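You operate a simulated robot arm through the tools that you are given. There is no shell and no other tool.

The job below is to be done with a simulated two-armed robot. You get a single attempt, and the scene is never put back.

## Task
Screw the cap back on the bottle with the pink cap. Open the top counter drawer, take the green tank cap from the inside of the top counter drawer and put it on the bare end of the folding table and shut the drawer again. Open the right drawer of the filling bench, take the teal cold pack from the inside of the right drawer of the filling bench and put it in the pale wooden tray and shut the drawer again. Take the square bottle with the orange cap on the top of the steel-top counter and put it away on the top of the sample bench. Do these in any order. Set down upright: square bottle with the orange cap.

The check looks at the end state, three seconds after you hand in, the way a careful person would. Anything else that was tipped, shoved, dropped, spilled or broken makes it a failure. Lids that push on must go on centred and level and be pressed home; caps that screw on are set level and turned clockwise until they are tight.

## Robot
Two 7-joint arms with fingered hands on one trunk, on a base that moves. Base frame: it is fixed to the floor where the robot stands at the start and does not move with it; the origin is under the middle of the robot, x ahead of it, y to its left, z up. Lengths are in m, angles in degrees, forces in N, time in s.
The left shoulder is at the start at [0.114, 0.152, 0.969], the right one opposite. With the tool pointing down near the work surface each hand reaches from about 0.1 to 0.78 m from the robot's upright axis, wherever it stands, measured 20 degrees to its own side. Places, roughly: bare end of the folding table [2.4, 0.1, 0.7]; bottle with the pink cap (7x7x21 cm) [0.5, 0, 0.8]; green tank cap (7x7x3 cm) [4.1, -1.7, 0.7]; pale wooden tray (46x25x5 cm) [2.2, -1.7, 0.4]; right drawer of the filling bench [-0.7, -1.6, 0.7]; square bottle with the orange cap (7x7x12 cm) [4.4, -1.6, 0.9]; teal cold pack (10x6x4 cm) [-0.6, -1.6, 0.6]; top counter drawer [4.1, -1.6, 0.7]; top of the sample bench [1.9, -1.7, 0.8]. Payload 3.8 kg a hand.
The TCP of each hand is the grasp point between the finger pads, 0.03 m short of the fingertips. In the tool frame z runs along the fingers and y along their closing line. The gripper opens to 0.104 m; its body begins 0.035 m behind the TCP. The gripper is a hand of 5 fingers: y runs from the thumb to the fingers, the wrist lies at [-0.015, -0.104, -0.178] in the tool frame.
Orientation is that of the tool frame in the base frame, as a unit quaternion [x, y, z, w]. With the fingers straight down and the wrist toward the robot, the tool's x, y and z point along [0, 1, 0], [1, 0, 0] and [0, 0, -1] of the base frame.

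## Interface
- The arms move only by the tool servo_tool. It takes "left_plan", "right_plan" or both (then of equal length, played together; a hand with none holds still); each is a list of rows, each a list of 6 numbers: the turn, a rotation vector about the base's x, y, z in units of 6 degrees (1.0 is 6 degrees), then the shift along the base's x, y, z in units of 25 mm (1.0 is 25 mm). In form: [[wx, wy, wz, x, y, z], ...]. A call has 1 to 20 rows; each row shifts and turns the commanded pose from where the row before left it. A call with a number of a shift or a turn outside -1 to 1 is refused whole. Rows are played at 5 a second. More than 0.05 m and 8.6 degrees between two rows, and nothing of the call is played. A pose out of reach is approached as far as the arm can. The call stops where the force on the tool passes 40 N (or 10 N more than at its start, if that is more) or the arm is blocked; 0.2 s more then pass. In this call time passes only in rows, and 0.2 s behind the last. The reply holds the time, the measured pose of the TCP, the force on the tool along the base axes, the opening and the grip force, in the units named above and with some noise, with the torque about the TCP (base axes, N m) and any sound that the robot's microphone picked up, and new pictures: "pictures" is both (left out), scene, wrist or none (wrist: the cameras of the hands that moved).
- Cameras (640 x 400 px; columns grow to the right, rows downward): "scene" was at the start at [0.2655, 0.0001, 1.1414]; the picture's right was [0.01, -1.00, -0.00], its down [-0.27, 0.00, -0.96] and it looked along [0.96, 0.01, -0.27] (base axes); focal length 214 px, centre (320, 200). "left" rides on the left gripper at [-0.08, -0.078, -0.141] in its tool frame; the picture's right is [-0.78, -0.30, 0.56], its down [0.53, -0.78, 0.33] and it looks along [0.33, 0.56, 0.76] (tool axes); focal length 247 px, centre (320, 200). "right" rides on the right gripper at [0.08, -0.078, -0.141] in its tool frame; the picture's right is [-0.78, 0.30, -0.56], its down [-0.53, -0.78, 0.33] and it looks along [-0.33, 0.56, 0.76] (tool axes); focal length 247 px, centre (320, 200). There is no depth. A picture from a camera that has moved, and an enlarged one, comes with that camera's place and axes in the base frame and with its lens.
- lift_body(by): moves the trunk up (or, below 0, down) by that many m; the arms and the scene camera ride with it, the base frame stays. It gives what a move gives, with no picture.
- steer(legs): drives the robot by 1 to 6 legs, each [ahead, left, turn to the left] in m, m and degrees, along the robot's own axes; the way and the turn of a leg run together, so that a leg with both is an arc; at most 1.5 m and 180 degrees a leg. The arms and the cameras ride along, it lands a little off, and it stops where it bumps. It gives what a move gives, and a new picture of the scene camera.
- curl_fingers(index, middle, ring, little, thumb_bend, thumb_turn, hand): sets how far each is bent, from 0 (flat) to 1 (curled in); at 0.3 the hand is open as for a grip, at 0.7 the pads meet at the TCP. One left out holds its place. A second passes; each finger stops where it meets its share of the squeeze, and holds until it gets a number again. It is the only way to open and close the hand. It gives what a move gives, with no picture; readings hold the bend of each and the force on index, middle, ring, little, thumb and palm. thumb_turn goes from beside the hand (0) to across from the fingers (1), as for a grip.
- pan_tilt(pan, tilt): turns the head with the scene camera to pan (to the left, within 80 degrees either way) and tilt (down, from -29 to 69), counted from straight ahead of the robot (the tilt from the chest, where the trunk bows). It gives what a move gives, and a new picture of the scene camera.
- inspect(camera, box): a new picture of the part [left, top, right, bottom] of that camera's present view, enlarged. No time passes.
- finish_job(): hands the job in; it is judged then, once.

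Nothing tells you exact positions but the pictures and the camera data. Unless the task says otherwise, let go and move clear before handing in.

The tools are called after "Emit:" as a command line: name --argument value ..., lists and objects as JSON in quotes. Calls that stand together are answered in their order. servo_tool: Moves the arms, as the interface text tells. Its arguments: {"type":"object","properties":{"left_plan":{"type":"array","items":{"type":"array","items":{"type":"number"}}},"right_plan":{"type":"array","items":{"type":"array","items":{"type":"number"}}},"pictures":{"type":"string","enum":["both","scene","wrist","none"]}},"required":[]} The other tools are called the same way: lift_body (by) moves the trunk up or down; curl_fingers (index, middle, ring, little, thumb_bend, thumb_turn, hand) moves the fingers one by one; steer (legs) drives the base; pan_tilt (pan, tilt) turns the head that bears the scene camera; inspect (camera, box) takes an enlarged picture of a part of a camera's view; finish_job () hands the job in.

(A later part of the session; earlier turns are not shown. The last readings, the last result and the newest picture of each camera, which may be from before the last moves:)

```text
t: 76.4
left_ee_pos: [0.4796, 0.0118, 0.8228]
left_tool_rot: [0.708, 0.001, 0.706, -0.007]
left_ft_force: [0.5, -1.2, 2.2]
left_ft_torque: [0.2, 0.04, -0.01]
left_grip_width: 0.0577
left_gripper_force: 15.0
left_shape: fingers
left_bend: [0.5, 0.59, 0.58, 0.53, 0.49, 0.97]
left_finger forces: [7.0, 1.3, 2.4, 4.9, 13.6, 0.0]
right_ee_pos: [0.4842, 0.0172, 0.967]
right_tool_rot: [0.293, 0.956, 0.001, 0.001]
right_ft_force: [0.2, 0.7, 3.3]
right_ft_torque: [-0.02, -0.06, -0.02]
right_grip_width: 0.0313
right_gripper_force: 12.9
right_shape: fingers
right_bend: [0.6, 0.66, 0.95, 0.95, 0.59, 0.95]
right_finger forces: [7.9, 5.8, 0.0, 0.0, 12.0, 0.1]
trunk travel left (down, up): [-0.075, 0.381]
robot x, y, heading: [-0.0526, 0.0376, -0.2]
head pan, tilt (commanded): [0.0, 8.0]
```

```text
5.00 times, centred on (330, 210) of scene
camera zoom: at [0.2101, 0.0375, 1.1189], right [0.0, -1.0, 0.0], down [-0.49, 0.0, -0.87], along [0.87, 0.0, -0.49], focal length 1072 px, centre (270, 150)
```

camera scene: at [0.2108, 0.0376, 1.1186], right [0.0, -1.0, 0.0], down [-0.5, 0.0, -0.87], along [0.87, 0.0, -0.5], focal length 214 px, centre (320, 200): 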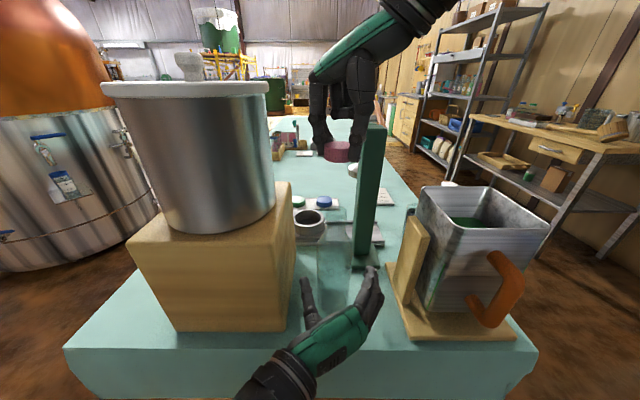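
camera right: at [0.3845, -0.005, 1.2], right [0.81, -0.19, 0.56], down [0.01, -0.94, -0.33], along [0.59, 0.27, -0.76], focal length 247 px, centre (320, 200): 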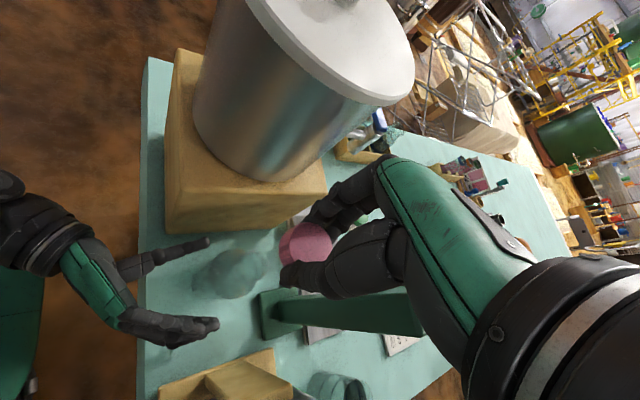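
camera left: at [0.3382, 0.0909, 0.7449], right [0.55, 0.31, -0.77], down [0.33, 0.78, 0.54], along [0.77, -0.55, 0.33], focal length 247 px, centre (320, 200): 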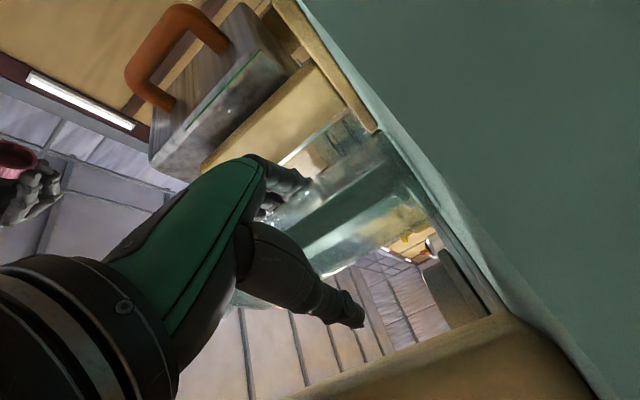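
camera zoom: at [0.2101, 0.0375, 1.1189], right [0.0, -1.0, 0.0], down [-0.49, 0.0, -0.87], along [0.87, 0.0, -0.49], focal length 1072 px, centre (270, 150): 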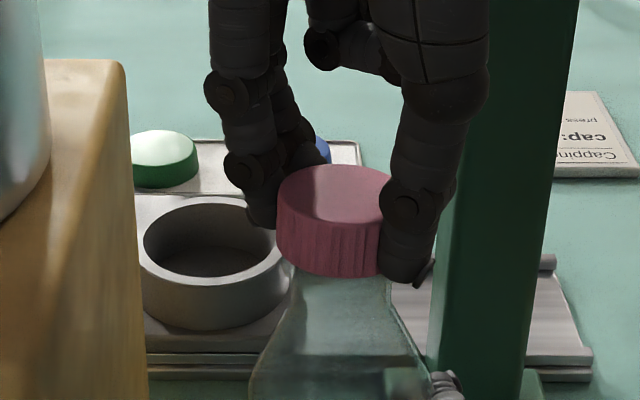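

Vertical contact at 3.3 N with the cap about 1 cm over the neck. Now the first clockwise turning, with a light push down.

Emit:
servo_tool --right_plan '[[0, 0, -1, -0.002, -0.021, -0.04], [0, 0, -1, -0.002, -0.021, -0.04], [0, 0, -1, -0.002, -0.021, -0.03], [0, 0, -1, -0.002, -0.021, -0.03], [0, 0, -1, -0.002, -0.021, -0.03]]' --pictures "none"

Emit:
inspect --camera "scene" --box '[290, 170, 370, 250]'

```text
t: 77.6
left_ee_pos: [0.4781, 0.0124, 0.8237]
left_tool_rot: [0.707, 0.002, 0.707, -0.007]
left_ft_force: [0.6, -0.8, 0.3]
left_ft_torque: [0.18, 0.03, -0.02]
left_grip_width: 0.0577
left_gripper_force: 14.2
left_shape: fingers
left_bend: [0.5, 0.59, 0.58, 0.53, 0.49, 0.96]
left_finger forces: [7.1, 1.1, 2.2, 4.7, 13.6, 0.0]
right_ee_pos: [0.4833, 0.0145, 0.9623]
right_tool_rot: [0.531, 0.847, 0.0, 0.001]
right_ft_force: [-0.3, 0.1, 12.7]
right_ft_torque: [0.06, -0.01, 0.03]
right_grip_width: 0.031
right_gripper_force: 12.9
right_shape: fingers
right_bend: [0.61, 0.65, 0.95, 0.95, 0.6, 0.96]
right_finger forces: [7.5, 6.0, 0.0, 0.1, 11.5, 0.1]
trunk travel left (down, up): [-0.075, 0.381]
robot x, y, heading: [-0.0547, 0.041, -0.1]
head pan, tilt (commanded): [0.0, 8.0]
```

```text
5.00 times, centred on (330, 210) of scene
camera zoom: at [0.2098, 0.0377, 1.1188], right [0.0, -1.0, 0.0], down [-0.49, 0.0, -0.87], along [0.87, 0.0, -0.49], focal length 1072 px, centre (270, 150)
```

zoom: 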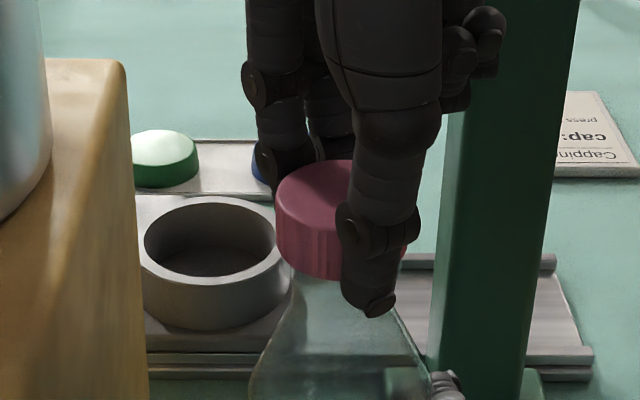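

The push rose to 12.7 N with little torque, so I'll keep turning clockwise without pushing further down.

Emit:
servo_tool --right_plan '[[0, 0, -1, -0.012, -0.017, 0], [0, 0, -1, -0.012, -0.017, 0], [0, 0, -1, -0.012, -0.017, 0], [0, 0, -1, -0.012, -0.017, 0], [0, 0, -1, -0.012, -0.017, 0], [0, 0, -1, -0.019, -0.009, 0], [0, 0, -1, -0.019, -0.009, 0]]' --pictures "none"

Emit:
inspect --camera "scene" --box '[290, 170, 370, 250]'

Emit:
inspect --camera "right" --box '[230, 180, 390, 300]'

```text
t: 79.2
left_ee_pos: [0.4797, 0.0123, 0.8233]
left_tool_rot: [0.707, 0.0, 0.707, -0.008]
left_ft_force: [-0.9, 1.5, 4.5]
left_ft_torque: [0.1, -0.06, 0.06]
left_grip_width: 0.0578
left_gripper_force: 13.7
left_shape: fingers
left_bend: [0.5, 0.59, 0.58, 0.53, 0.49, 0.97]
left_finger forces: [6.6, 1.3, 1.9, 3.7, 13.3, 0.0]
right_ee_pos: [0.4949, -0.0322, 0.9845]
right_tool_rot: [0.8, 0.6, 0.0, 0.001]
right_ft_force: [-0.8, -0.5, 0.2]
right_ft_torque: [0.01, -0.02, 0.01]
right_grip_width: 0.0014
right_gripper_force: 0.0
right_shape: fingers
right_bend: [0.7, 0.7, 0.95, 0.95, 0.7, 0.97]
right_finger forces: [0.0, 0.0, 0.0, 0.1, 0.0, 0.1]
right hand out of reach, approached as far as the arm can: row 5, 6, 7
trunk travel left (down, up): [-0.075, 0.381]
robot x, y, heading: [-0.051, 0.0392, -0.1]
head pan, tilt (commanded): [0.0, 8.0]
```

```text
5.00 times, centred on (330, 210) of scene
camera zoom: at [0.2101, 0.0377, 1.1189], right [0.0, -1.0, 0.0], down [-0.49, 0.0, -0.87], along [0.87, 0.0, -0.49], focal length 1072 px, centre (270, 150)
```

zoom: 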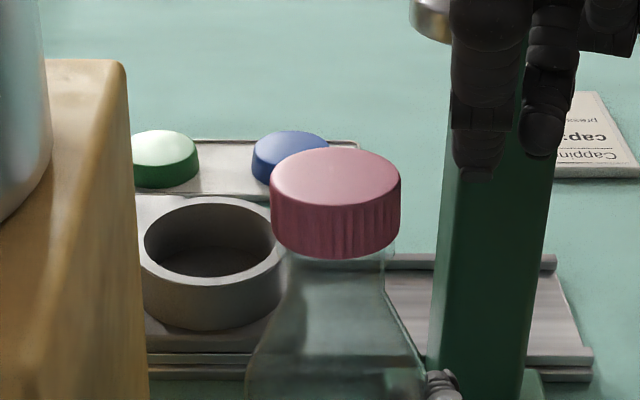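

```text
3.33 times, centred on (310, 240) of right
camera zoom: at [0.4431, 0.067, 1.1251], right [0.07, -0.83, 0.56], down [-0.89, -0.3, -0.33], along [0.44, -0.48, -0.76], focal length 823 px, centre (353, 67)
```

zoom: 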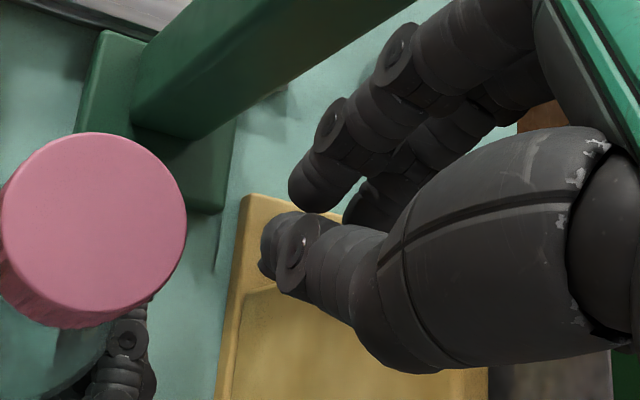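

The arm hit its limit near yaw 0° and the hand slid off, but the cap still sits level on the neck. I'll raise the hand, open it, turn it back counter-clockwise and regrasp within a safer range.

Emit:
servo_tool --right_plan '[[0, 0, 0, 0, 0, 0.9], [0, 0, 0, 0, 0, 0.9], [0, 0, 0, 0, 0, 0.9], [0, 0, 0, 0, 0, 0.5]]' --pictures "none"

Emit:
curl_fingers --hand "right" --index 0.43 --middle 0.43 --thumb_bend 0.43

Emit:
servo_tool --right_plan '[[0, 0, 1, 0, 0.2, 0], [0, 0, 1, 0, 0.2, 0], [0, 0, 1, 0, 0.2, 0], [0, 0, 1, 0, 0.2, 0], [0, 0, 1, 0, 0.2, 0], [0, 0, 1, 0, 0.2, 0], [0, 0, 1, 0, 0.2, 0], [0, 0, 1, 0, 0.2, 0], [0, 0, 1, 0, 0.2, 0], [0, 0, 1, 0, 0.1, 0], [0, 0, 1, 0, 0, 0], [0, 0, 1, 0, 0, 0], [0, 0, 1, 0, 0, 0], [0, 0, 1, 0, 0, 0], [0, 0, 1, 0, 0, 0], [0, 0, 1, 0, 0, 0], [0, 0, 1, 0, 0, 0]]'

Emit:
inspect --camera "right" --box '[200, 150, 440, 350]'

Emit:
inspect --camera "scene" --box '[290, 170, 370, 250]'

```text
t: 80.2
left_ee_pos: [0.4793, 0.0115, 0.8219]
left_tool_rot: [0.707, 0.001, 0.707, -0.008]
left_ft_force: [-0.8, 0.7, 4.3]
left_ft_torque: [0.18, -0.04, 0.01]
left_grip_width: 0.0578
left_gripper_force: 13.6
left_shape: fingers
left_bend: [0.5, 0.59, 0.58, 0.53, 0.49, 0.97]
left_finger forces: [6.1, 1.2, 2.0, 4.0, 13.8, 0.0]
right_ee_pos: [0.4969, -0.0502, 1.0569]
right_tool_rot: [0.8, 0.601, 0.001, 0.001]
right_ft_force: [0.2, 0.2, -0.3]
right_ft_torque: [0.0, 0.0, 0.0]
right_grip_width: 0.0014
right_gripper_force: 0.1
right_shape: fingers
right_bend: [0.7, 0.7, 0.95, 0.95, 0.7, 0.97]
right_finger forces: [0.1, 0.1, 0.0, 0.1, 0.0, 0.0]
right hand out of reach, approached as far as the arm can: row 2, 3, 4
trunk travel left (down, up): [-0.075, 0.381]
robot x, y, heading: [-0.0529, 0.0353, 0.0]
head pan, tilt (commanded): [0.0, 8.0]
```

```text
t: 81.2
left_ee_pos: [0.4794, 0.0119, 0.8229]
left_tool_rot: [0.707, 0.001, 0.707, -0.008]
left_ft_force: [-0.7, 1.4, 3.9]
left_ft_torque: [0.15, -0.04, 0.06]
left_grip_width: 0.0577
left_gripper_force: 13.4
left_shape: fingers
left_bend: [0.5, 0.59, 0.58, 0.53, 0.49, 0.97]
left_finger forces: [6.2, 1.2, 2.1, 4.2, 13.9, 0.0]
right_ee_pos: [0.4979, -0.0504, 1.0549]
right_tool_rot: [0.799, 0.602, 0.001, 0.001]
right_ft_force: [-0.3, 0.0, 0.2]
right_ft_torque: [-0.03, -0.02, 0.02]
right_grip_width: 0.0696
right_gripper_force: 0.0
right_shape: fingers
right_bend: [0.43, 0.43, 0.95, 0.95, 0.43, 0.97]
right_finger forces: [0.0, 0.0, 0.0, 0.0, 0.0, 0.0]
trunk travel left (down, up): [-0.075, 0.381]
robot x, y, heading: [-0.051, 0.0385, -0.2]
head pan, tilt (commanded): [0.0, 8.0]
```

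```text
t: 84.8
left_ee_pos: [0.48, 0.0107, 0.8219]
left_tool_rot: [0.708, 0.001, 0.707, -0.008]
left_ft_force: [-1.1, 2.4, 4.1]
left_ft_torque: [0.15, -0.01, 0.05]
left_grip_width: 0.0576
left_gripper_force: 13.9
left_shape: fingers
left_bend: [0.5, 0.59, 0.58, 0.53, 0.49, 0.97]
left_finger forces: [6.1, 1.2, 2.3, 4.4, 14.5, 0.0]
right_ee_pos: [0.5084, -0.0214, 1.06]
right_tool_rot: [0.037, 0.999, 0.002, 0.0]
right_ft_force: [0.8, -1.3, 0.5]
right_ft_torque: [-0.01, 0.0, 0.0]
right_grip_width: 0.0702
right_gripper_force: 0.1
right_shape: fingers
right_bend: [0.43, 0.43, 0.95, 0.95, 0.43, 0.97]
right_finger forces: [0.0, 0.0, 0.0, 0.1, 0.1, 0.0]
right hand out of reach, approached as far as the arm can: row 17
trunk travel left (down, up): [-0.075, 0.381]
robot x, y, heading: [-0.0517, 0.0363, -0.0]
head pan, tilt (commanded): [0.0, 8.0]
camera scene: at [0.2105, 0.0369, 1.1187], right [0.0, -1.0, 0.0], down [-0.49, 0.0, -0.87], along [0.87, 0.0, -0.49], focal length 214 px, centre (320, 200)
camera right: at [0.4233, -0.0925, 1.1997], right [0.8, 0.24, 0.56], down [0.48, -0.81, -0.34], along [0.37, 0.53, -0.76], focal length 247 px, centre (320, 200)
```

scene: 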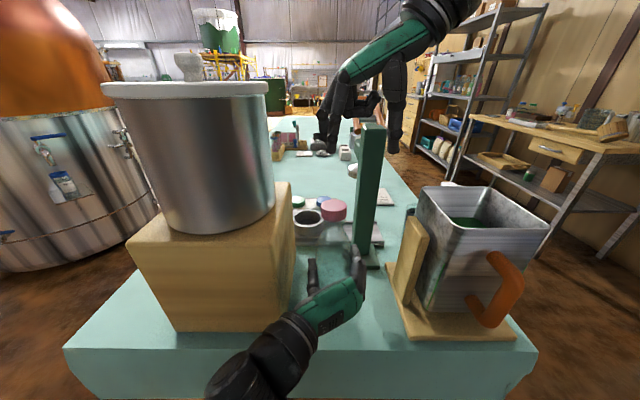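
right: 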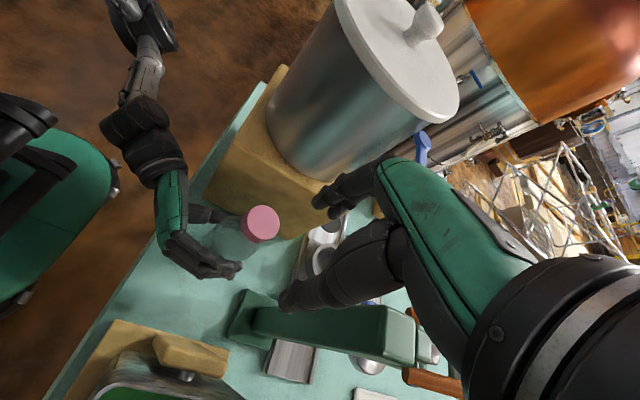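

```text
2.00 times, centred on (320, 250) of right
camera zoom: at [0.4233, -0.0925, 1.1997], right [0.8, 0.24, 0.56], down [0.48, -0.81, -0.34], along [0.37, 0.53, -0.76], focal length 494 px, centre (320, 100)
```

zoom: 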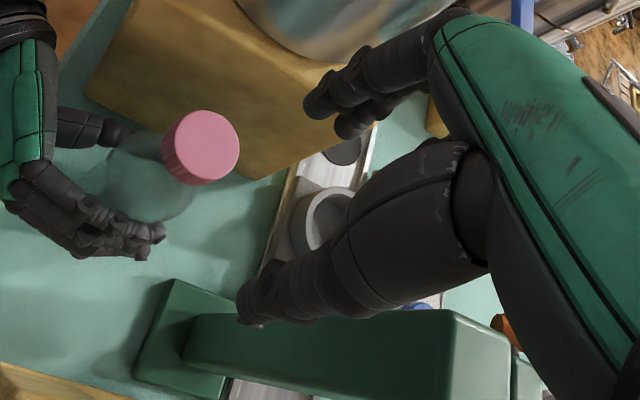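

```text
5.00 times, centred on (330, 210) of scene
camera zoom: at [0.2105, 0.0369, 1.1187], right [0.0, -1.0, 0.0], down [-0.49, 0.0, -0.87], along [0.87, 0.0, -0.49], focal length 1072 px, centre (270, 150)
```

zoom: 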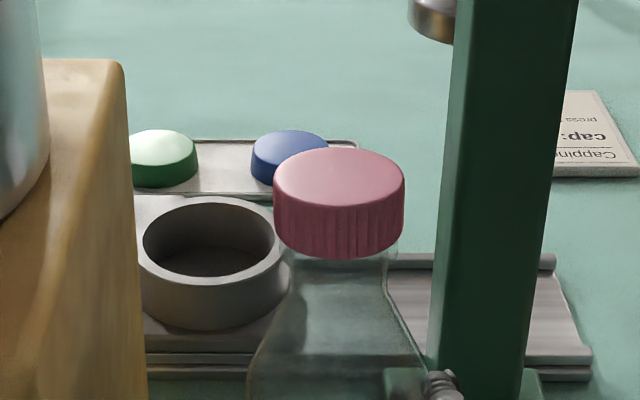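

The cap sits level on the neck at about [0.484, 0.015]. I'll regrasp at a yaw of about 78° so that I have a full clockwise stroke to about 6°.

Emit:
servo_tool --right_plan '[[0, 0, -0.6, -0.3, 0.52, 0], [0, 0, -0.7, -0.3, 0.52, 0], [0, 0, 0, -0.2, 0.5, 0]]' --pictures "none"

Emit:
inspect --camera "right" --box '[220, 170, 400, 310]'

Emit:
inspect --camera "scene" --box '[270, 120, 390, 240]'

```text
t: 85.6
left_ee_pos: [0.4803, 0.011, 0.8226]
left_tool_rot: [0.707, 0.0, 0.707, -0.008]
left_ft_force: [0.1, -0.4, 4.3]
left_ft_torque: [0.19, -0.03, 0.02]
left_grip_width: 0.0577
left_gripper_force: 13.3
left_shape: fingers
left_bend: [0.5, 0.59, 0.58, 0.53, 0.49, 0.97]
left_finger forces: [6.4, 1.3, 2.1, 3.8, 13.8, 0.1]
right_ee_pos: [0.4904, 0.0105, 1.0601]
right_tool_rot: [0.105, 0.994, 0.0, 0.0]
right_ft_force: [-1.0, 0.1, -0.1]
right_ft_torque: [0.04, 0.01, -0.01]
right_grip_width: 0.07
right_gripper_force: 0.1
right_shape: fingers
right_bend: [0.43, 0.43, 0.95, 0.95, 0.43, 0.97]
right_finger forces: [0.0, 0.0, 0.0, 0.1, 0.0, 0.0]
right hand out of reach, approached as far as the arm can: row 3
trunk travel left (down, up): [-0.075, 0.381]
robot x, y, heading: [-0.053, 0.0368, 0.3]
head pan, tilt (commanded): [0.0, 8.0]
```

```text
2.86 times, centred on (310, 240) of right
camera zoom: at [0.3962, -0.0474, 1.2006], right [0.82, 0.13, 0.56], down [0.36, -0.87, -0.33], along [0.44, 0.48, -0.76], focal length 706 px, centre (349, 86)
```

zoom: 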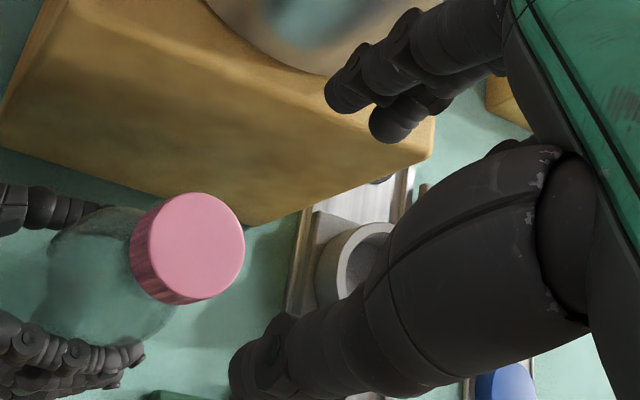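

```text
3.33 times, centred on (330, 180) of scene
camera zoom: at [0.2104, 0.0376, 1.1187], right [0.0, -1.0, 0.0], down [-0.49, 0.0, -0.87], along [0.87, 0.0, -0.49], focal length 715 px, centre (287, 267)
```

zoom: 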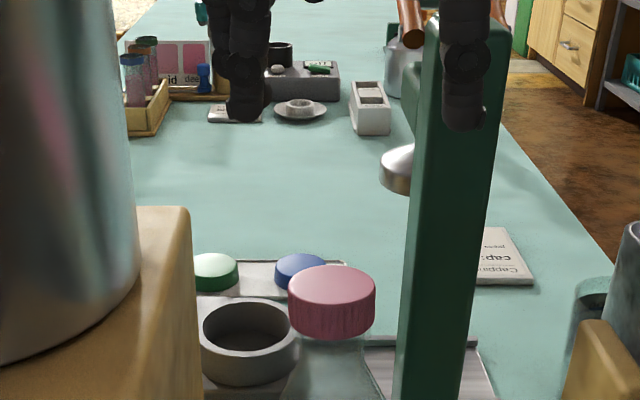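

Emit:
servo_tool --right_plan '[[0, 0, -0.5, -0.05, 0.16, -0.6], [0, 0, -0.5, -0.05, 0.16, -0.6], [0, 0, 0, 0, 0, -0.6], [0, 0, 0, 0, 0, -0.5]]' --pictures "none"

Emit:
inspect --camera "right" --box '[220, 170, 400, 310]'

Emit:
inspect --camera "scene" --box '[270, 120, 390, 240]'

```text
t: 86.6
left_ee_pos: [0.48, 0.0107, 0.8232]
left_tool_rot: [0.708, 0.001, 0.706, -0.007]
left_ft_force: [-1.5, 1.0, 4.4]
left_ft_torque: [0.12, -0.01, 0.02]
left_grip_width: 0.0576
left_gripper_force: 13.8
left_shape: fingers
left_bend: [0.5, 0.59, 0.58, 0.53, 0.49, 0.97]
left_finger forces: [6.5, 1.2, 2.0, 3.7, 13.6, 0.0]
right_ee_pos: [0.487, 0.0223, 1.0009]
right_tool_rot: [0.156, 0.988, 0.0, 0.0]
right_ft_force: [-0.2, -0.9, -0.1]
right_ft_torque: [0.0, 0.0, 0.0]
right_grip_width: 0.07
right_gripper_force: 0.2
right_shape: fingers
right_bend: [0.43, 0.43, 0.95, 0.95, 0.43, 0.97]
right_finger forces: [0.0, 0.0, 0.0, 0.0, 0.0, 0.0]
trunk travel left (down, up): [-0.075, 0.381]
robot x, y, heading: [-0.0496, 0.0342, 0.1]
head pan, tilt (commanded): [0.0, 8.0]
```

```text
2.86 times, centred on (310, 240) of right
camera zoom: at [0.3879, -0.0279, 1.1412], right [0.83, 0.04, 0.56], down [0.27, -0.9, -0.33], along [0.49, 0.43, -0.76], focal length 706 px, centre (349, 86)
```

zoom: 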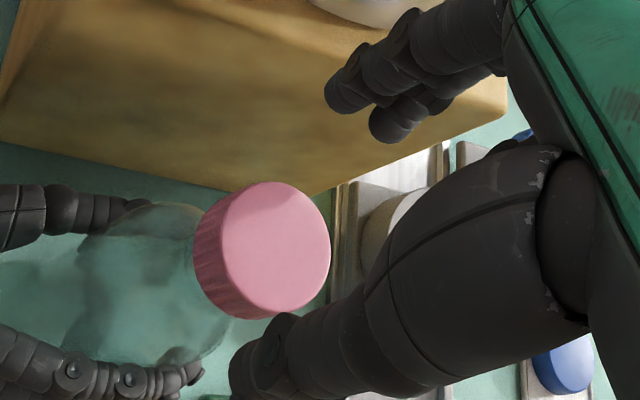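

```text
3.33 times, centred on (330, 180) of scene
camera zoom: at [0.2103, 0.0377, 1.1188], right [0.0, -1.0, 0.0], down [-0.49, 0.0, -0.87], along [0.87, 0.0, -0.49], focal length 715 px, centre (287, 267)
```

zoom: 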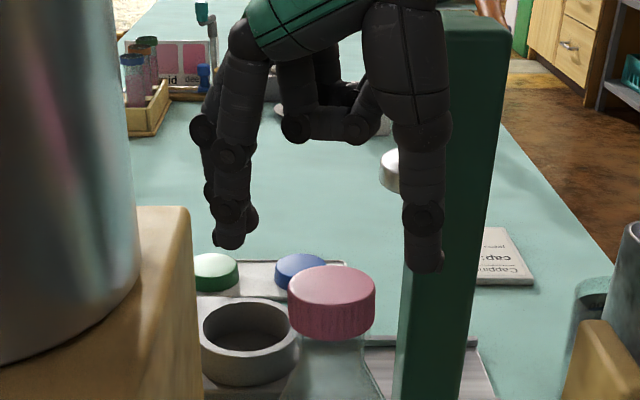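

Emit:
servo_tool --right_plan '[[0, 0, 0, 0.04, -0.15, -0.5], [0, 0, 0, 0, 0, -0.5]]' --pictures "none"

Emit:
curl_fingers --hand "right" --index 0.6 --middle 0.6 --thumb_bend 0.6

Emit:
inspect --camera "right" --box '[240, 190, 380, 300]'

Emit:
inspect --camera "scene" --box '[290, 150, 370, 250]'

```text
t: 87.2
left_ee_pos: [0.4794, 0.0123, 0.822]
left_tool_rot: [0.707, 0.001, 0.707, -0.008]
left_ft_force: [0.1, 0.0, 5.0]
left_ft_torque: [0.13, -0.02, 0.01]
left_grip_width: 0.0577
left_gripper_force: 14.0
left_shape: fingers
left_bend: [0.5, 0.59, 0.58, 0.53, 0.49, 0.97]
left_finger forces: [6.6, 1.3, 1.9, 3.7, 13.5, 0.0]
right_ee_pos: [0.4894, 0.0164, 0.9762]
right_tool_rot: [0.155, 0.988, 0.001, 0.0]
right_ft_force: [-0.4, 0.7, 0.3]
right_ft_torque: [0.03, 0.0, -0.01]
right_grip_width: 0.0701
right_gripper_force: 0.1
right_shape: fingers
right_bend: [0.43, 0.43, 0.95, 0.95, 0.43, 0.97]
right_finger forces: [0.0, 0.1, 0.0, 0.0, 0.0, 0.1]
trunk travel left (down, up): [-0.075, 0.381]
robot x, y, heading: [-0.0509, 0.0389, -0.2]
head pan, tilt (commanded): [0.0, 8.0]
```

```text
t: 88.2
left_ee_pos: [0.4789, 0.0113, 0.8223]
left_tool_rot: [0.708, 0.001, 0.707, -0.008]
left_ft_force: [-1.3, -0.1, 5.0]
left_ft_torque: [0.18, -0.05, 0.01]
left_grip_width: 0.0577
left_gripper_force: 13.6
left_shape: fingers
left_bend: [0.5, 0.59, 0.58, 0.53, 0.49, 0.97]
left_finger forces: [6.7, 1.2, 2.1, 4.4, 13.2, 0.0]
right_ee_pos: [0.4894, 0.0165, 0.9768]
right_tool_rot: [0.156, 0.988, 0.001, 0.0]
right_ft_force: [0.5, 1.1, -0.3]
right_ft_torque: [0.04, 0.0, -0.01]
right_grip_width: 0.035
right_gripper_force: 2.5
right_shape: fingers
right_bend: [0.56, 0.59, 0.95, 0.95, 0.57, 0.97]
right_finger forces: [2.6, 0.5, 0.0, 0.0, 2.2, 0.0]
trunk travel left (down, up): [-0.075, 0.381]
robot x, y, heading: [-0.0527, 0.0383, 0.0]
head pan, tilt (commanded): [0.0, 8.0]
```

```text
3.64 times, centred on (310, 245) of right
camera zoom: at [0.3892, -0.0329, 1.1172], right [0.83, 0.04, 0.56], down [0.27, -0.9, -0.33], along [0.49, 0.43, -0.76], focal length 898 px, centre (356, 36)
```

zoom: 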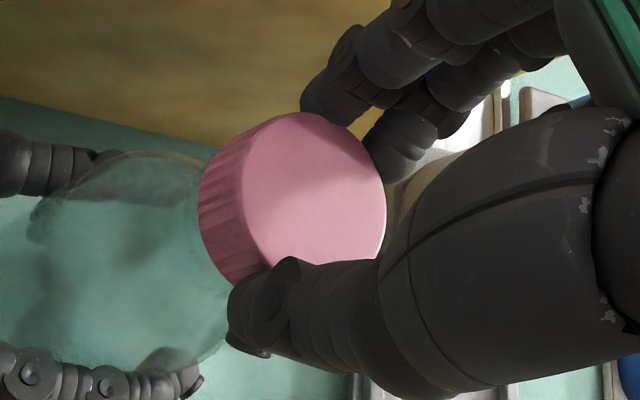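

```text
4.00 times, centred on (330, 200) of scene
camera zoom: at [0.2103, 0.0376, 1.1188], right [0.0, -1.0, 0.0], down [-0.49, 0.0, -0.87], along [0.87, 0.0, -0.49], focal length 858 px, centre (280, 200)
```

zoom: 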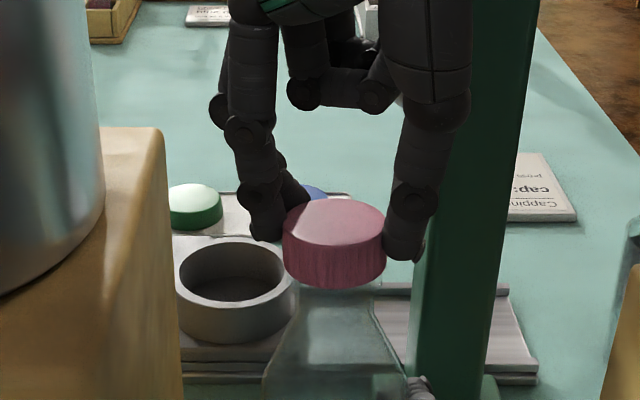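

Emit:
curl_fingers --hand "right" --index 0.68 --middle 0.72 --thumb_bend 0.69

Emit:
servo_tool --right_plan '[[0, 0, 0, 0, 0, -0.08], [0, 0, -0.5, 0, 0, -0.06], [0, 0, -1, -0.002, -0.021, -0.03]]' --pictures "none"

Emit:
inspect --camera "scene" --box '[290, 150, 370, 250]'

```text
t: 89.2
left_ee_pos: [0.4788, 0.0112, 0.822]
left_tool_rot: [0.707, 0.002, 0.707, -0.008]
left_ft_force: [-0.8, -3.4, 1.9]
left_ft_torque: [0.33, -0.1, -0.01]
left_grip_width: 0.0577
left_gripper_force: 13.6
left_shape: fingers
left_bend: [0.5, 0.59, 0.58, 0.53, 0.49, 0.97]
left_finger forces: [6.5, 1.3, 2.4, 5.1, 12.6, 0.0]
right_ee_pos: [0.4896, 0.0165, 0.9773]
right_tool_rot: [0.155, 0.988, 0.0, 0.0]
right_ft_force: [0.8, 1.8, -1.6]
right_ft_torque: [0.07, 0.01, 0.0]
right_grip_width: 0.0332
right_gripper_force: 12.4
right_shape: fingers
right_bend: [0.59, 0.64, 0.95, 0.95, 0.58, 0.96]
right_finger forces: [6.6, 6.7, 0.0, 0.0, 10.9, 0.1]
trunk travel left (down, up): [-0.075, 0.381]
robot x, y, heading: [-0.0481, 0.04, -0.2]
head pan, tilt (commanded): [0.0, 8.0]
```

```text
t: 90.0
left_ee_pos: [0.4791, 0.0116, 0.8227]
left_tool_rot: [0.708, 0.001, 0.706, -0.007]
left_ft_force: [-1.5, -2.1, -0.1]
left_ft_torque: [0.28, -0.11, -0.07]
left_grip_width: 0.0576
left_gripper_force: 13.8
left_shape: fingers
left_bend: [0.5, 0.59, 0.58, 0.53, 0.49, 0.97]
left_finger forces: [6.4, 1.2, 2.0, 4.4, 12.7, 0.0]
right_ee_pos: [0.4871, 0.0163, 0.9747]
right_tool_rot: [0.233, 0.972, 0.001, 0.0]
right_ft_force: [1.2, 1.6, 5.1]
right_ft_torque: [0.03, 0.04, 0.07]
right_grip_width: 0.0333
right_gripper_force: 12.5
right_shape: fingers
right_bend: [0.59, 0.64, 0.95, 0.95, 0.58, 0.96]
right_finger forces: [6.6, 7.0, 0.0, 0.0, 11.5, 0.0]
trunk travel left (down, up): [-0.075, 0.381]
robot x, y, heading: [-0.0498, 0.0387, -0.1]
head pan, tilt (commanded): [0.0, 8.0]
```

```text
4.00 times, centred on (330, 200) of scene
camera zoom: at [0.2099, 0.0377, 1.119], right [0.0, -1.0, 0.0], down [-0.49, 0.0, -0.87], along [0.87, 0.0, -0.49], focal length 858 px, centre (280, 200)
```

zoom: 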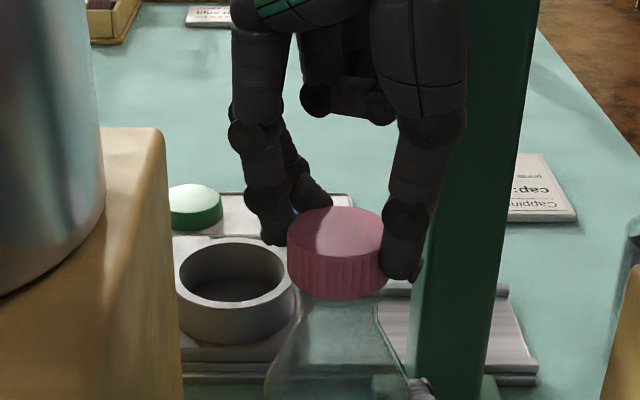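

Force 5 N down, torque small, cap level. Continue the clockwise stroke down to a yaw of about 9°.

Emit:
servo_tool --right_plan '[[0, 0, -1, 0.01, 0.0, -0.02], [0, 0, -1, -0.002, -0.02, -0.02], [0, 0, -1, -0.005, -0.02, -0.02], [0, 0, -1, -0.01, -0.017, -0.02]]' --pictures "none"

Emit:
inspect --camera "scene" --box '[290, 150, 370, 250]'

```text
t: 91.0
left_ee_pos: [0.4792, 0.0118, 0.8236]
left_tool_rot: [0.707, 0.001, 0.707, -0.008]
left_ft_force: [-0.8, 1.5, -1.8]
left_ft_torque: [0.25, -0.12, -0.02]
left_grip_width: 0.0575
left_gripper_force: 13.3
left_shape: fingers
left_bend: [0.5, 0.59, 0.58, 0.54, 0.49, 0.96]
left_finger forces: [5.8, 1.1, 1.8, 3.8, 13.7, 0.0]
right_ee_pos: [0.4876, 0.0172, 0.972]
right_tool_rot: [0.43, 0.903, 0.001, 0.002]
right_ft_force: [0.3, -0.4, 13.6]
right_ft_torque: [0.0, 0.15, 0.03]
right_grip_width: 0.0328
right_gripper_force: 13.0
right_shape: fingers
right_bend: [0.6, 0.65, 0.95, 0.95, 0.58, 0.96]
right_finger forces: [6.3, 7.1, 0.0, 0.0, 12.9, 0.0]
trunk travel left (down, up): [-0.075, 0.381]
robot x, y, heading: [-0.0502, 0.0375, 0.1]
head pan, tilt (commanded): [0.0, 8.0]
```

```text
4.00 times, centred on (330, 200) of scene
camera zoom: at [0.2093, 0.038, 1.1191], right [0.0, -1.0, 0.0], down [-0.49, 0.0, -0.87], along [0.87, 0.0, -0.49], focal length 858 px, centre (280, 200)
```

zoom: 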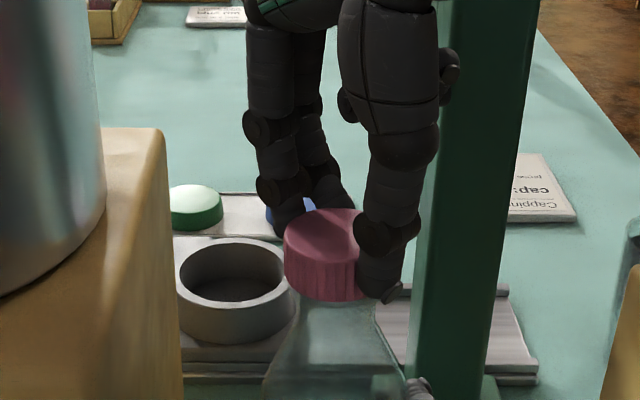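

Emit:
servo_tool --right_plan '[[0, 0, -1, -0.01, -0.017, 0], [0, 0, -1, -0.012, -0.017, 0], [0, 0, -1, -0.015, -0.015, 0], [0, 0, -1, -0.015, -0.012, 0], [0, 0, -0.8, -0.015, -0.01, 0]]' --pictures "none"

Emit:
inspect --camera "scene" --box '[290, 150, 370, 250]'

```text
t: 92.2
left_ee_pos: [0.4788, 0.0123, 0.8232]
left_tool_rot: [0.707, 0.002, 0.707, -0.008]
left_ft_force: [-3.0, 4.0, -0.5]
left_ft_torque: [0.2, -0.09, 0.06]
left_grip_width: 0.0575
left_gripper_force: 13.8
left_shape: fingers
left_bend: [0.51, 0.59, 0.58, 0.54, 0.49, 0.96]
left_finger forces: [5.4, 0.9, 1.5, 3.6, 15.7, 0.0]
right_ee_pos: [0.485, 0.0146, 0.9723]
right_tool_rot: [0.642, 0.767, 0.001, 0.001]
right_ft_force: [0.7, -1.6, 11.5]
right_ft_torque: [0.0, 0.07, 0.05]
right_grip_width: 0.0328
right_gripper_force: 13.4
right_shape: fingers
right_bend: [0.61, 0.65, 0.95, 0.95, 0.58, 0.96]
right_finger forces: [6.2, 7.8, 0.0, 0.0, 12.4, 0.0]
trunk travel left (down, up): [-0.075, 0.381]
robot x, y, heading: [-0.0512, 0.0342, -0.1]
head pan, tilt (commanded): [0.0, 8.0]
```

```text
4.00 times, centred on (330, 200) of scene
camera zoom: at [0.2095, 0.038, 1.119], right [0.0, -1.0, 0.0], down [-0.49, 0.0, -0.87], along [0.87, 0.0, -0.49], focal length 858 px, centre (280, 200)
```

zoom: 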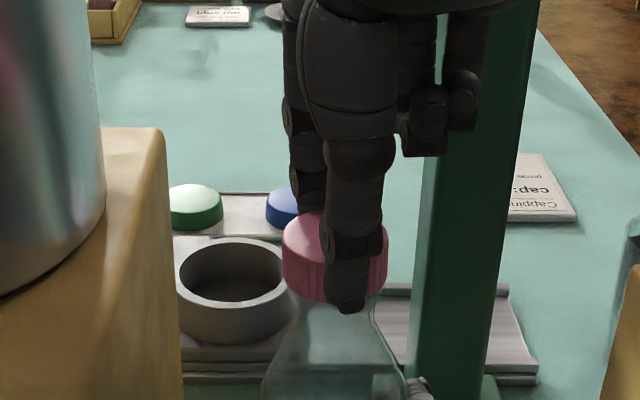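

One stroke of about 62° done. I'll open the fingers and check the cap before turning back.

Emit:
curl_fingers --hand "right" --index 0.44 --middle 0.44 --thumb_bend 0.44

Emit:
servo_tool --right_plan '[[0, 0, 0, 0, 0, 0.5], [0, 0, 1, 0.01, 0.012, 0.7], [0, 0, 1, 0.01, 0.015, 0], [0, 0, 1, 0.01, 0.017, 0], [0, 0, 1, 0.01, 0.017, 0], [0, 0, 1, 0.01, 0.017, 0], [0, 0, 1, 0.01, 0.02, 0], [0, 0, 1, 0.01, 0.02, 0], [0, 0, 1, 0, 0.02, 0], [0, 0, 1, 0, 0.02, 0], [0, 0, 1, 0, 0.02, 0]]' --pictures "none"

Emit:
inspect --camera "scene" --box '[290, 150, 370, 250]'

Emit:
inspect --camera "right" --box '[220, 170, 400, 310]'

```text
t: 93.2
left_ee_pos: [0.4783, 0.0123, 0.8226]
left_tool_rot: [0.707, 0.002, 0.707, -0.007]
left_ft_force: [-0.8, -0.9, 4.1]
left_ft_torque: [0.02, -0.07, -0.02]
left_grip_width: 0.0577
left_gripper_force: 13.9
left_shape: fingers
left_bend: [0.5, 0.59, 0.58, 0.54, 0.49, 0.96]
left_finger forces: [7.7, 1.1, 1.7, 3.6, 12.9, 0.1]
right_ee_pos: [0.4856, 0.0144, 0.9708]
right_tool_rot: [0.641, 0.767, 0.0, 0.001]
right_ft_force: [0.0, 0.4, -0.3]
right_ft_torque: [0.01, 0.03, -0.03]
right_grip_width: 0.0674
right_gripper_force: 0.0
right_shape: fingers
right_bend: [0.44, 0.44, 0.95, 0.95, 0.44, 0.97]
right_finger forces: [0.1, 0.0, 0.1, 0.1, 0.1, 0.0]
trunk travel left (down, up): [-0.075, 0.381]
robot x, y, heading: [-0.0521, 0.037, 0.0]
head pan, tilt (commanded): [0.0, 8.0]
```

```text
t: 95.6
left_ee_pos: [0.4798, 0.012, 0.8239]
left_tool_rot: [0.706, 0.002, 0.708, -0.008]
left_ft_force: [-0.7, -0.1, 4.8]
left_ft_torque: [0.06, -0.01, -0.02]
left_grip_width: 0.0577
left_gripper_force: 13.7
left_shape: fingers
left_bend: [0.5, 0.59, 0.58, 0.54, 0.49, 0.96]
left_finger forces: [7.6, 1.3, 1.9, 3.8, 13.1, 0.0]
right_ee_pos: [0.4884, 0.0182, 0.9994]
right_tool_rot: [0.171, 0.985, 0.0, 0.0]
right_ft_force: [-0.2, 0.3, 0.2]
right_ft_torque: [0.0, -0.02, 0.03]
right_grip_width: 0.0671
right_gripper_force: 0.0
right_shape: fingers
right_bend: [0.44, 0.44, 0.95, 0.95, 0.44, 0.97]
right_finger forces: [0.0, 0.0, 0.0, 0.0, 0.0, 0.0]
trunk travel left (down, up): [-0.075, 0.381]
robot x, y, heading: [-0.053, 0.0397, 0.1]
head pan, tilt (commanded): [0.0, 8.0]
```

```text
4.00 times, centred on (330, 200) of scene
camera zoom: at [0.2103, 0.0375, 1.1188], right [0.0, -1.0, 0.0], down [-0.49, 0.0, -0.87], along [0.87, 0.0, -0.49], focal length 858 px, centre (280, 200)
```

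zoom: 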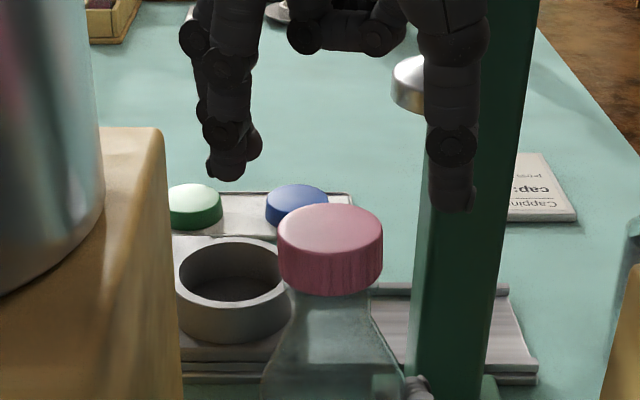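

```text
2.86 times, centred on (310, 240) of right
camera zoom: at [0.3865, -0.0293, 1.1402], right [0.83, 0.02, 0.56], down [0.24, -0.91, -0.33], along [0.5, 0.41, -0.76], focal length 706 px, centre (349, 86)
```

zoom: 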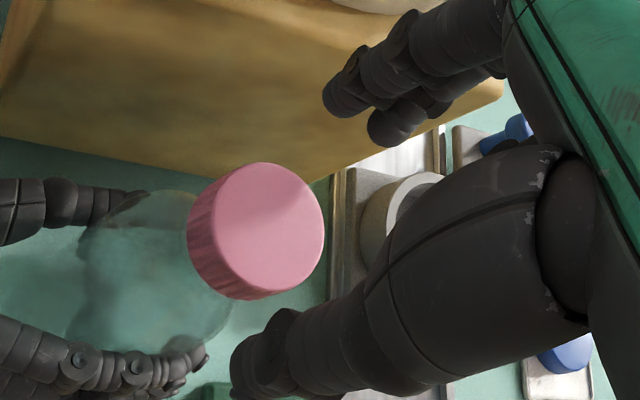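

Emit:
inspect --camera "scene" --box '[312, 192, 352, 232]'

```text
10.00 times, centred on (332, 212) of scene
camera zoom: at [0.2103, 0.0375, 1.1188], right [0.0, -1.0, 0.0], down [-0.49, 0.0, -0.87], along [0.87, 0.0, -0.49], focal length 2145 px, centre (200, 80)
```

zoom: 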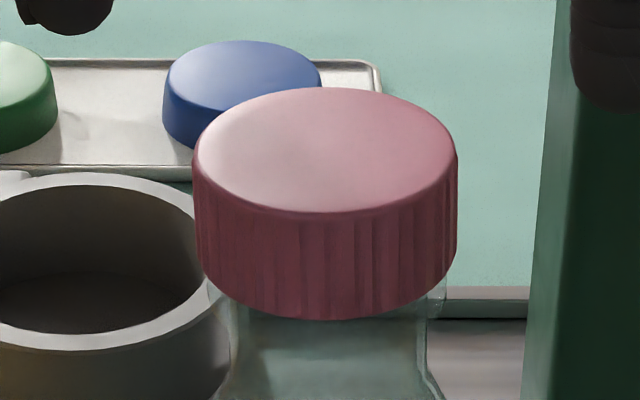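

Emit:
inspect --camera "left" --box '[320, 90, 480, 250]'

Emit:
inspect --camera "scene" --box '[280, 190, 400, 310]'

```text
2.50 times, centred on (400, 170) of left
camera zoom: at [0.3362, 0.0873, 0.7427], right [0.55, 0.31, -0.77], down [0.32, 0.78, 0.54], along [0.77, -0.55, 0.33], focal length 617 px, centre (120, 275)
```

zoom: 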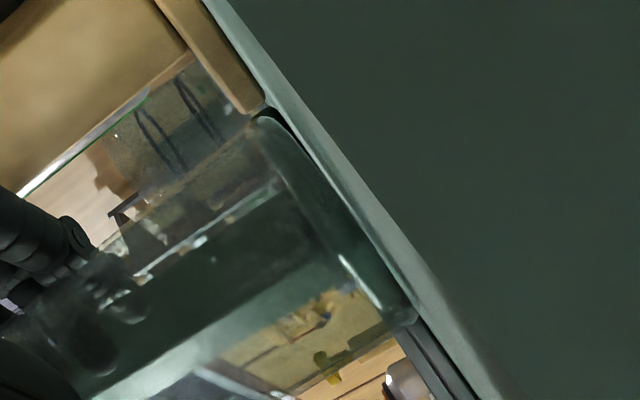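

```text
3.33 times, centred on (340, 250) of scene
camera zoom: at [0.2103, 0.0375, 1.1188], right [0.0, -1.0, 0.0], down [-0.49, 0.0, -0.87], along [0.87, 0.0, -0.49], focal length 715 px, centre (253, 33)
```

zoom: 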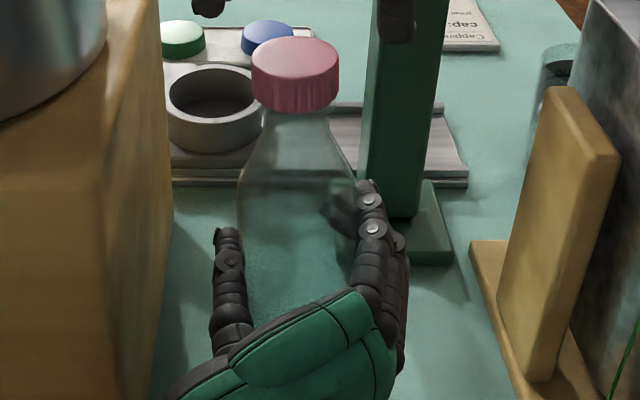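

The cap has gone down about 2 mm but leans 3–4° toward the box side (+y). I'll regrasp, level it with a small roll, and turn again.

Emit:
servo_tool --right_plan '[[0, 0, 0, -0.06, 0.05, -0.5], [0, 0, 0, 0, 0, -0.54]]' --pictures "none"

Emit:
curl_fingers --hand "right" --index 0.6 --middle 0.62 --thumb_bend 0.6

Emit:
curl_fingers --hand "right" --index 0.69 --middle 0.72 --thumb_bend 0.7

Emit:
inspect --camera "scene" --box '[312, 192, 352, 232]'

```text
t: 96.2
left_ee_pos: [0.4798, 0.0114, 0.8224]
left_tool_rot: [0.707, 0.002, 0.708, -0.007]
left_ft_force: [-1.1, -0.3, 4.9]
left_ft_torque: [0.03, -0.01, 0.0]
left_grip_width: 0.0575
left_gripper_force: 13.8
left_shape: fingers
left_bend: [0.5, 0.59, 0.58, 0.54, 0.49, 0.96]
left_finger forces: [7.6, 1.2, 1.9, 3.9, 13.0, 0.0]
right_ee_pos: [0.4868, 0.0174, 0.973]
right_tool_rot: [0.171, 0.985, 0.001, 0.0]
right_ft_force: [0.0, 0.1, -0.2]
right_ft_torque: [-0.03, 0.01, -0.01]
right_grip_width: 0.0672
right_gripper_force: 0.1
right_shape: fingers
right_bend: [0.44, 0.44, 0.95, 0.95, 0.44, 0.97]
right_finger forces: [0.0, 0.0, 0.1, 0.1, 0.0, 0.0]
trunk travel left (down, up): [-0.075, 0.381]
robot x, y, heading: [-0.0516, 0.0402, -0.1]
head pan, tilt (commanded): [0.0, 8.0]
```

```text
t: 97.2
left_ee_pos: [0.4793, 0.0117, 0.823]
left_tool_rot: [0.708, 0.001, 0.707, -0.007]
left_ft_force: [-0.9, -2.4, 5.1]
left_ft_torque: [0.07, -0.04, 0.04]
left_grip_width: 0.0577
left_gripper_force: 13.5
left_shape: fingers
left_bend: [0.5, 0.59, 0.58, 0.54, 0.49, 0.96]
left_finger forces: [7.8, 1.2, 1.9, 4.0, 12.6, 0.0]
right_ee_pos: [0.4862, 0.0186, 0.9737]
right_tool_rot: [0.172, 0.985, 0.0, 0.0]
right_ft_force: [0.8, 0.8, -0.7]
right_ft_torque: [0.01, -0.01, -0.02]
right_grip_width: 0.0346
right_gripper_force: 2.9
right_shape: fingers
right_bend: [0.57, 0.61, 0.95, 0.95, 0.57, 0.97]
right_finger forces: [2.3, 1.3, 0.0, 0.0, 2.6, 0.1]
trunk travel left (down, up): [-0.075, 0.381]
robot x, y, heading: [-0.0482, 0.0392, 0.3]
head pan, tilt (commanded): [0.0, 8.0]
```

```text
t: 98.2
left_ee_pos: [0.4791, 0.0111, 0.8225]
left_tool_rot: [0.707, 0.0, 0.707, -0.008]
left_ft_force: [-1.3, -2.2, 2.9]
left_ft_torque: [0.22, -0.05, -0.01]
left_grip_width: 0.0577
left_gripper_force: 13.6
left_shape: fingers
left_bend: [0.5, 0.59, 0.58, 0.54, 0.49, 0.97]
left_finger forces: [6.8, 1.2, 2.1, 4.7, 13.0, 0.0]
right_ee_pos: [0.4856, 0.0178, 0.9737]
right_tool_rot: [0.17, 0.985, 0.0, -0.001]
right_ft_force: [0.4, 1.5, -2.4]
right_ft_torque: [0.01, -0.03, 0.01]
right_grip_width: 0.0326
right_gripper_force: 12.6
right_shape: fingers
right_bend: [0.59, 0.64, 0.95, 0.95, 0.58, 0.96]
right_finger forces: [7.1, 5.8, 0.0, 0.0, 11.6, 0.1]
trunk travel left (down, up): [-0.075, 0.381]
robot x, y, heading: [-0.0519, 0.039, 0.0]
head pan, tilt (commanded): [0.0, 8.0]
```

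```text
10.00 times, centred on (332, 212) of scene
camera zoom: at [0.2107, 0.0376, 1.1186], right [0.0, -1.0, 0.0], down [-0.49, 0.0, -0.87], along [0.87, 0.0, -0.49], focal length 2145 px, centre (200, 80)
```

zoom: 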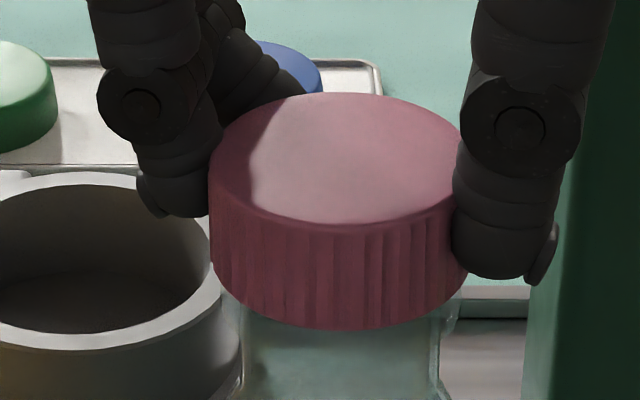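

Emit:
servo_tool --right_plan '[[0.2, 0, 0, 0, 0.05, -0.08], [0.1, 0, -0.5, 0, 0.02, -0.08], [0, 0, -1, -0.002, -0.02, -0.05], [0, 0, -1, -0.002, -0.02, -0.03], [0, 0, -1, -0.005, -0.02, -0.02], [0, 0, -1, -0.01, -0.017, -0.02]]' --pictures "none"

Emit:
inspect --camera "scene" --box '[312, 192, 352, 232]'

```text
t: 99.6
left_ee_pos: [0.4785, 0.0122, 0.8228]
left_tool_rot: [0.707, 0.001, 0.707, -0.007]
left_ft_force: [0.3, 5.0, -0.6]
left_ft_torque: [0.11, -0.09, -0.03]
left_grip_width: 0.0574
left_gripper_force: 13.0
left_shape: fingers
left_bend: [0.5, 0.59, 0.58, 0.54, 0.49, 0.96]
left_finger forces: [5.7, 0.7, 1.2, 2.9, 15.4, 0.0]
right_ee_pos: [0.4847, 0.0205, 0.9693]
right_tool_rot: [0.397, 0.918, 0.017, 0.002]
right_ft_force: [-0.2, -2.6, 15.1]
right_ft_torque: [-0.16, 0.22, 0.02]
right_grip_width: 0.0327
right_gripper_force: 13.1
right_shape: fingers
right_bend: [0.61, 0.65, 0.95, 0.95, 0.58, 0.96]
right_finger forces: [6.1, 6.7, 0.1, 0.0, 14.6, 0.0]
trunk travel left (down, up): [-0.075, 0.381]
robot x, y, heading: [-0.052, 0.0357, 0.1]
head pan, tilt (commanded): [0.0, 8.0]
```

```text
10.00 times, centred on (332, 212) of scene
camera zoom: at [0.2091, 0.0381, 1.1192], right [0.0, -1.0, 0.0], down [-0.49, 0.0, -0.87], along [0.87, 0.0, -0.49], focal length 2145 px, centre (200, 80)
```

zoom: 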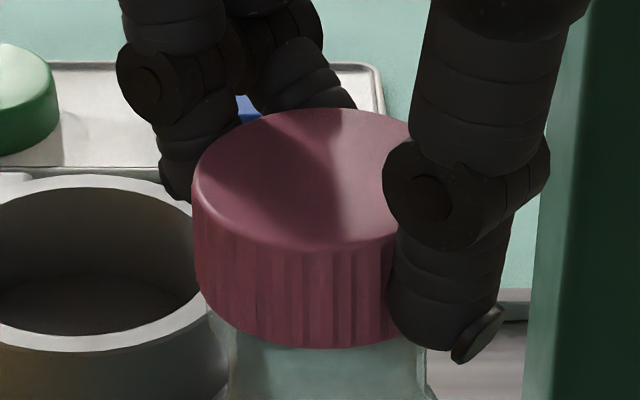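

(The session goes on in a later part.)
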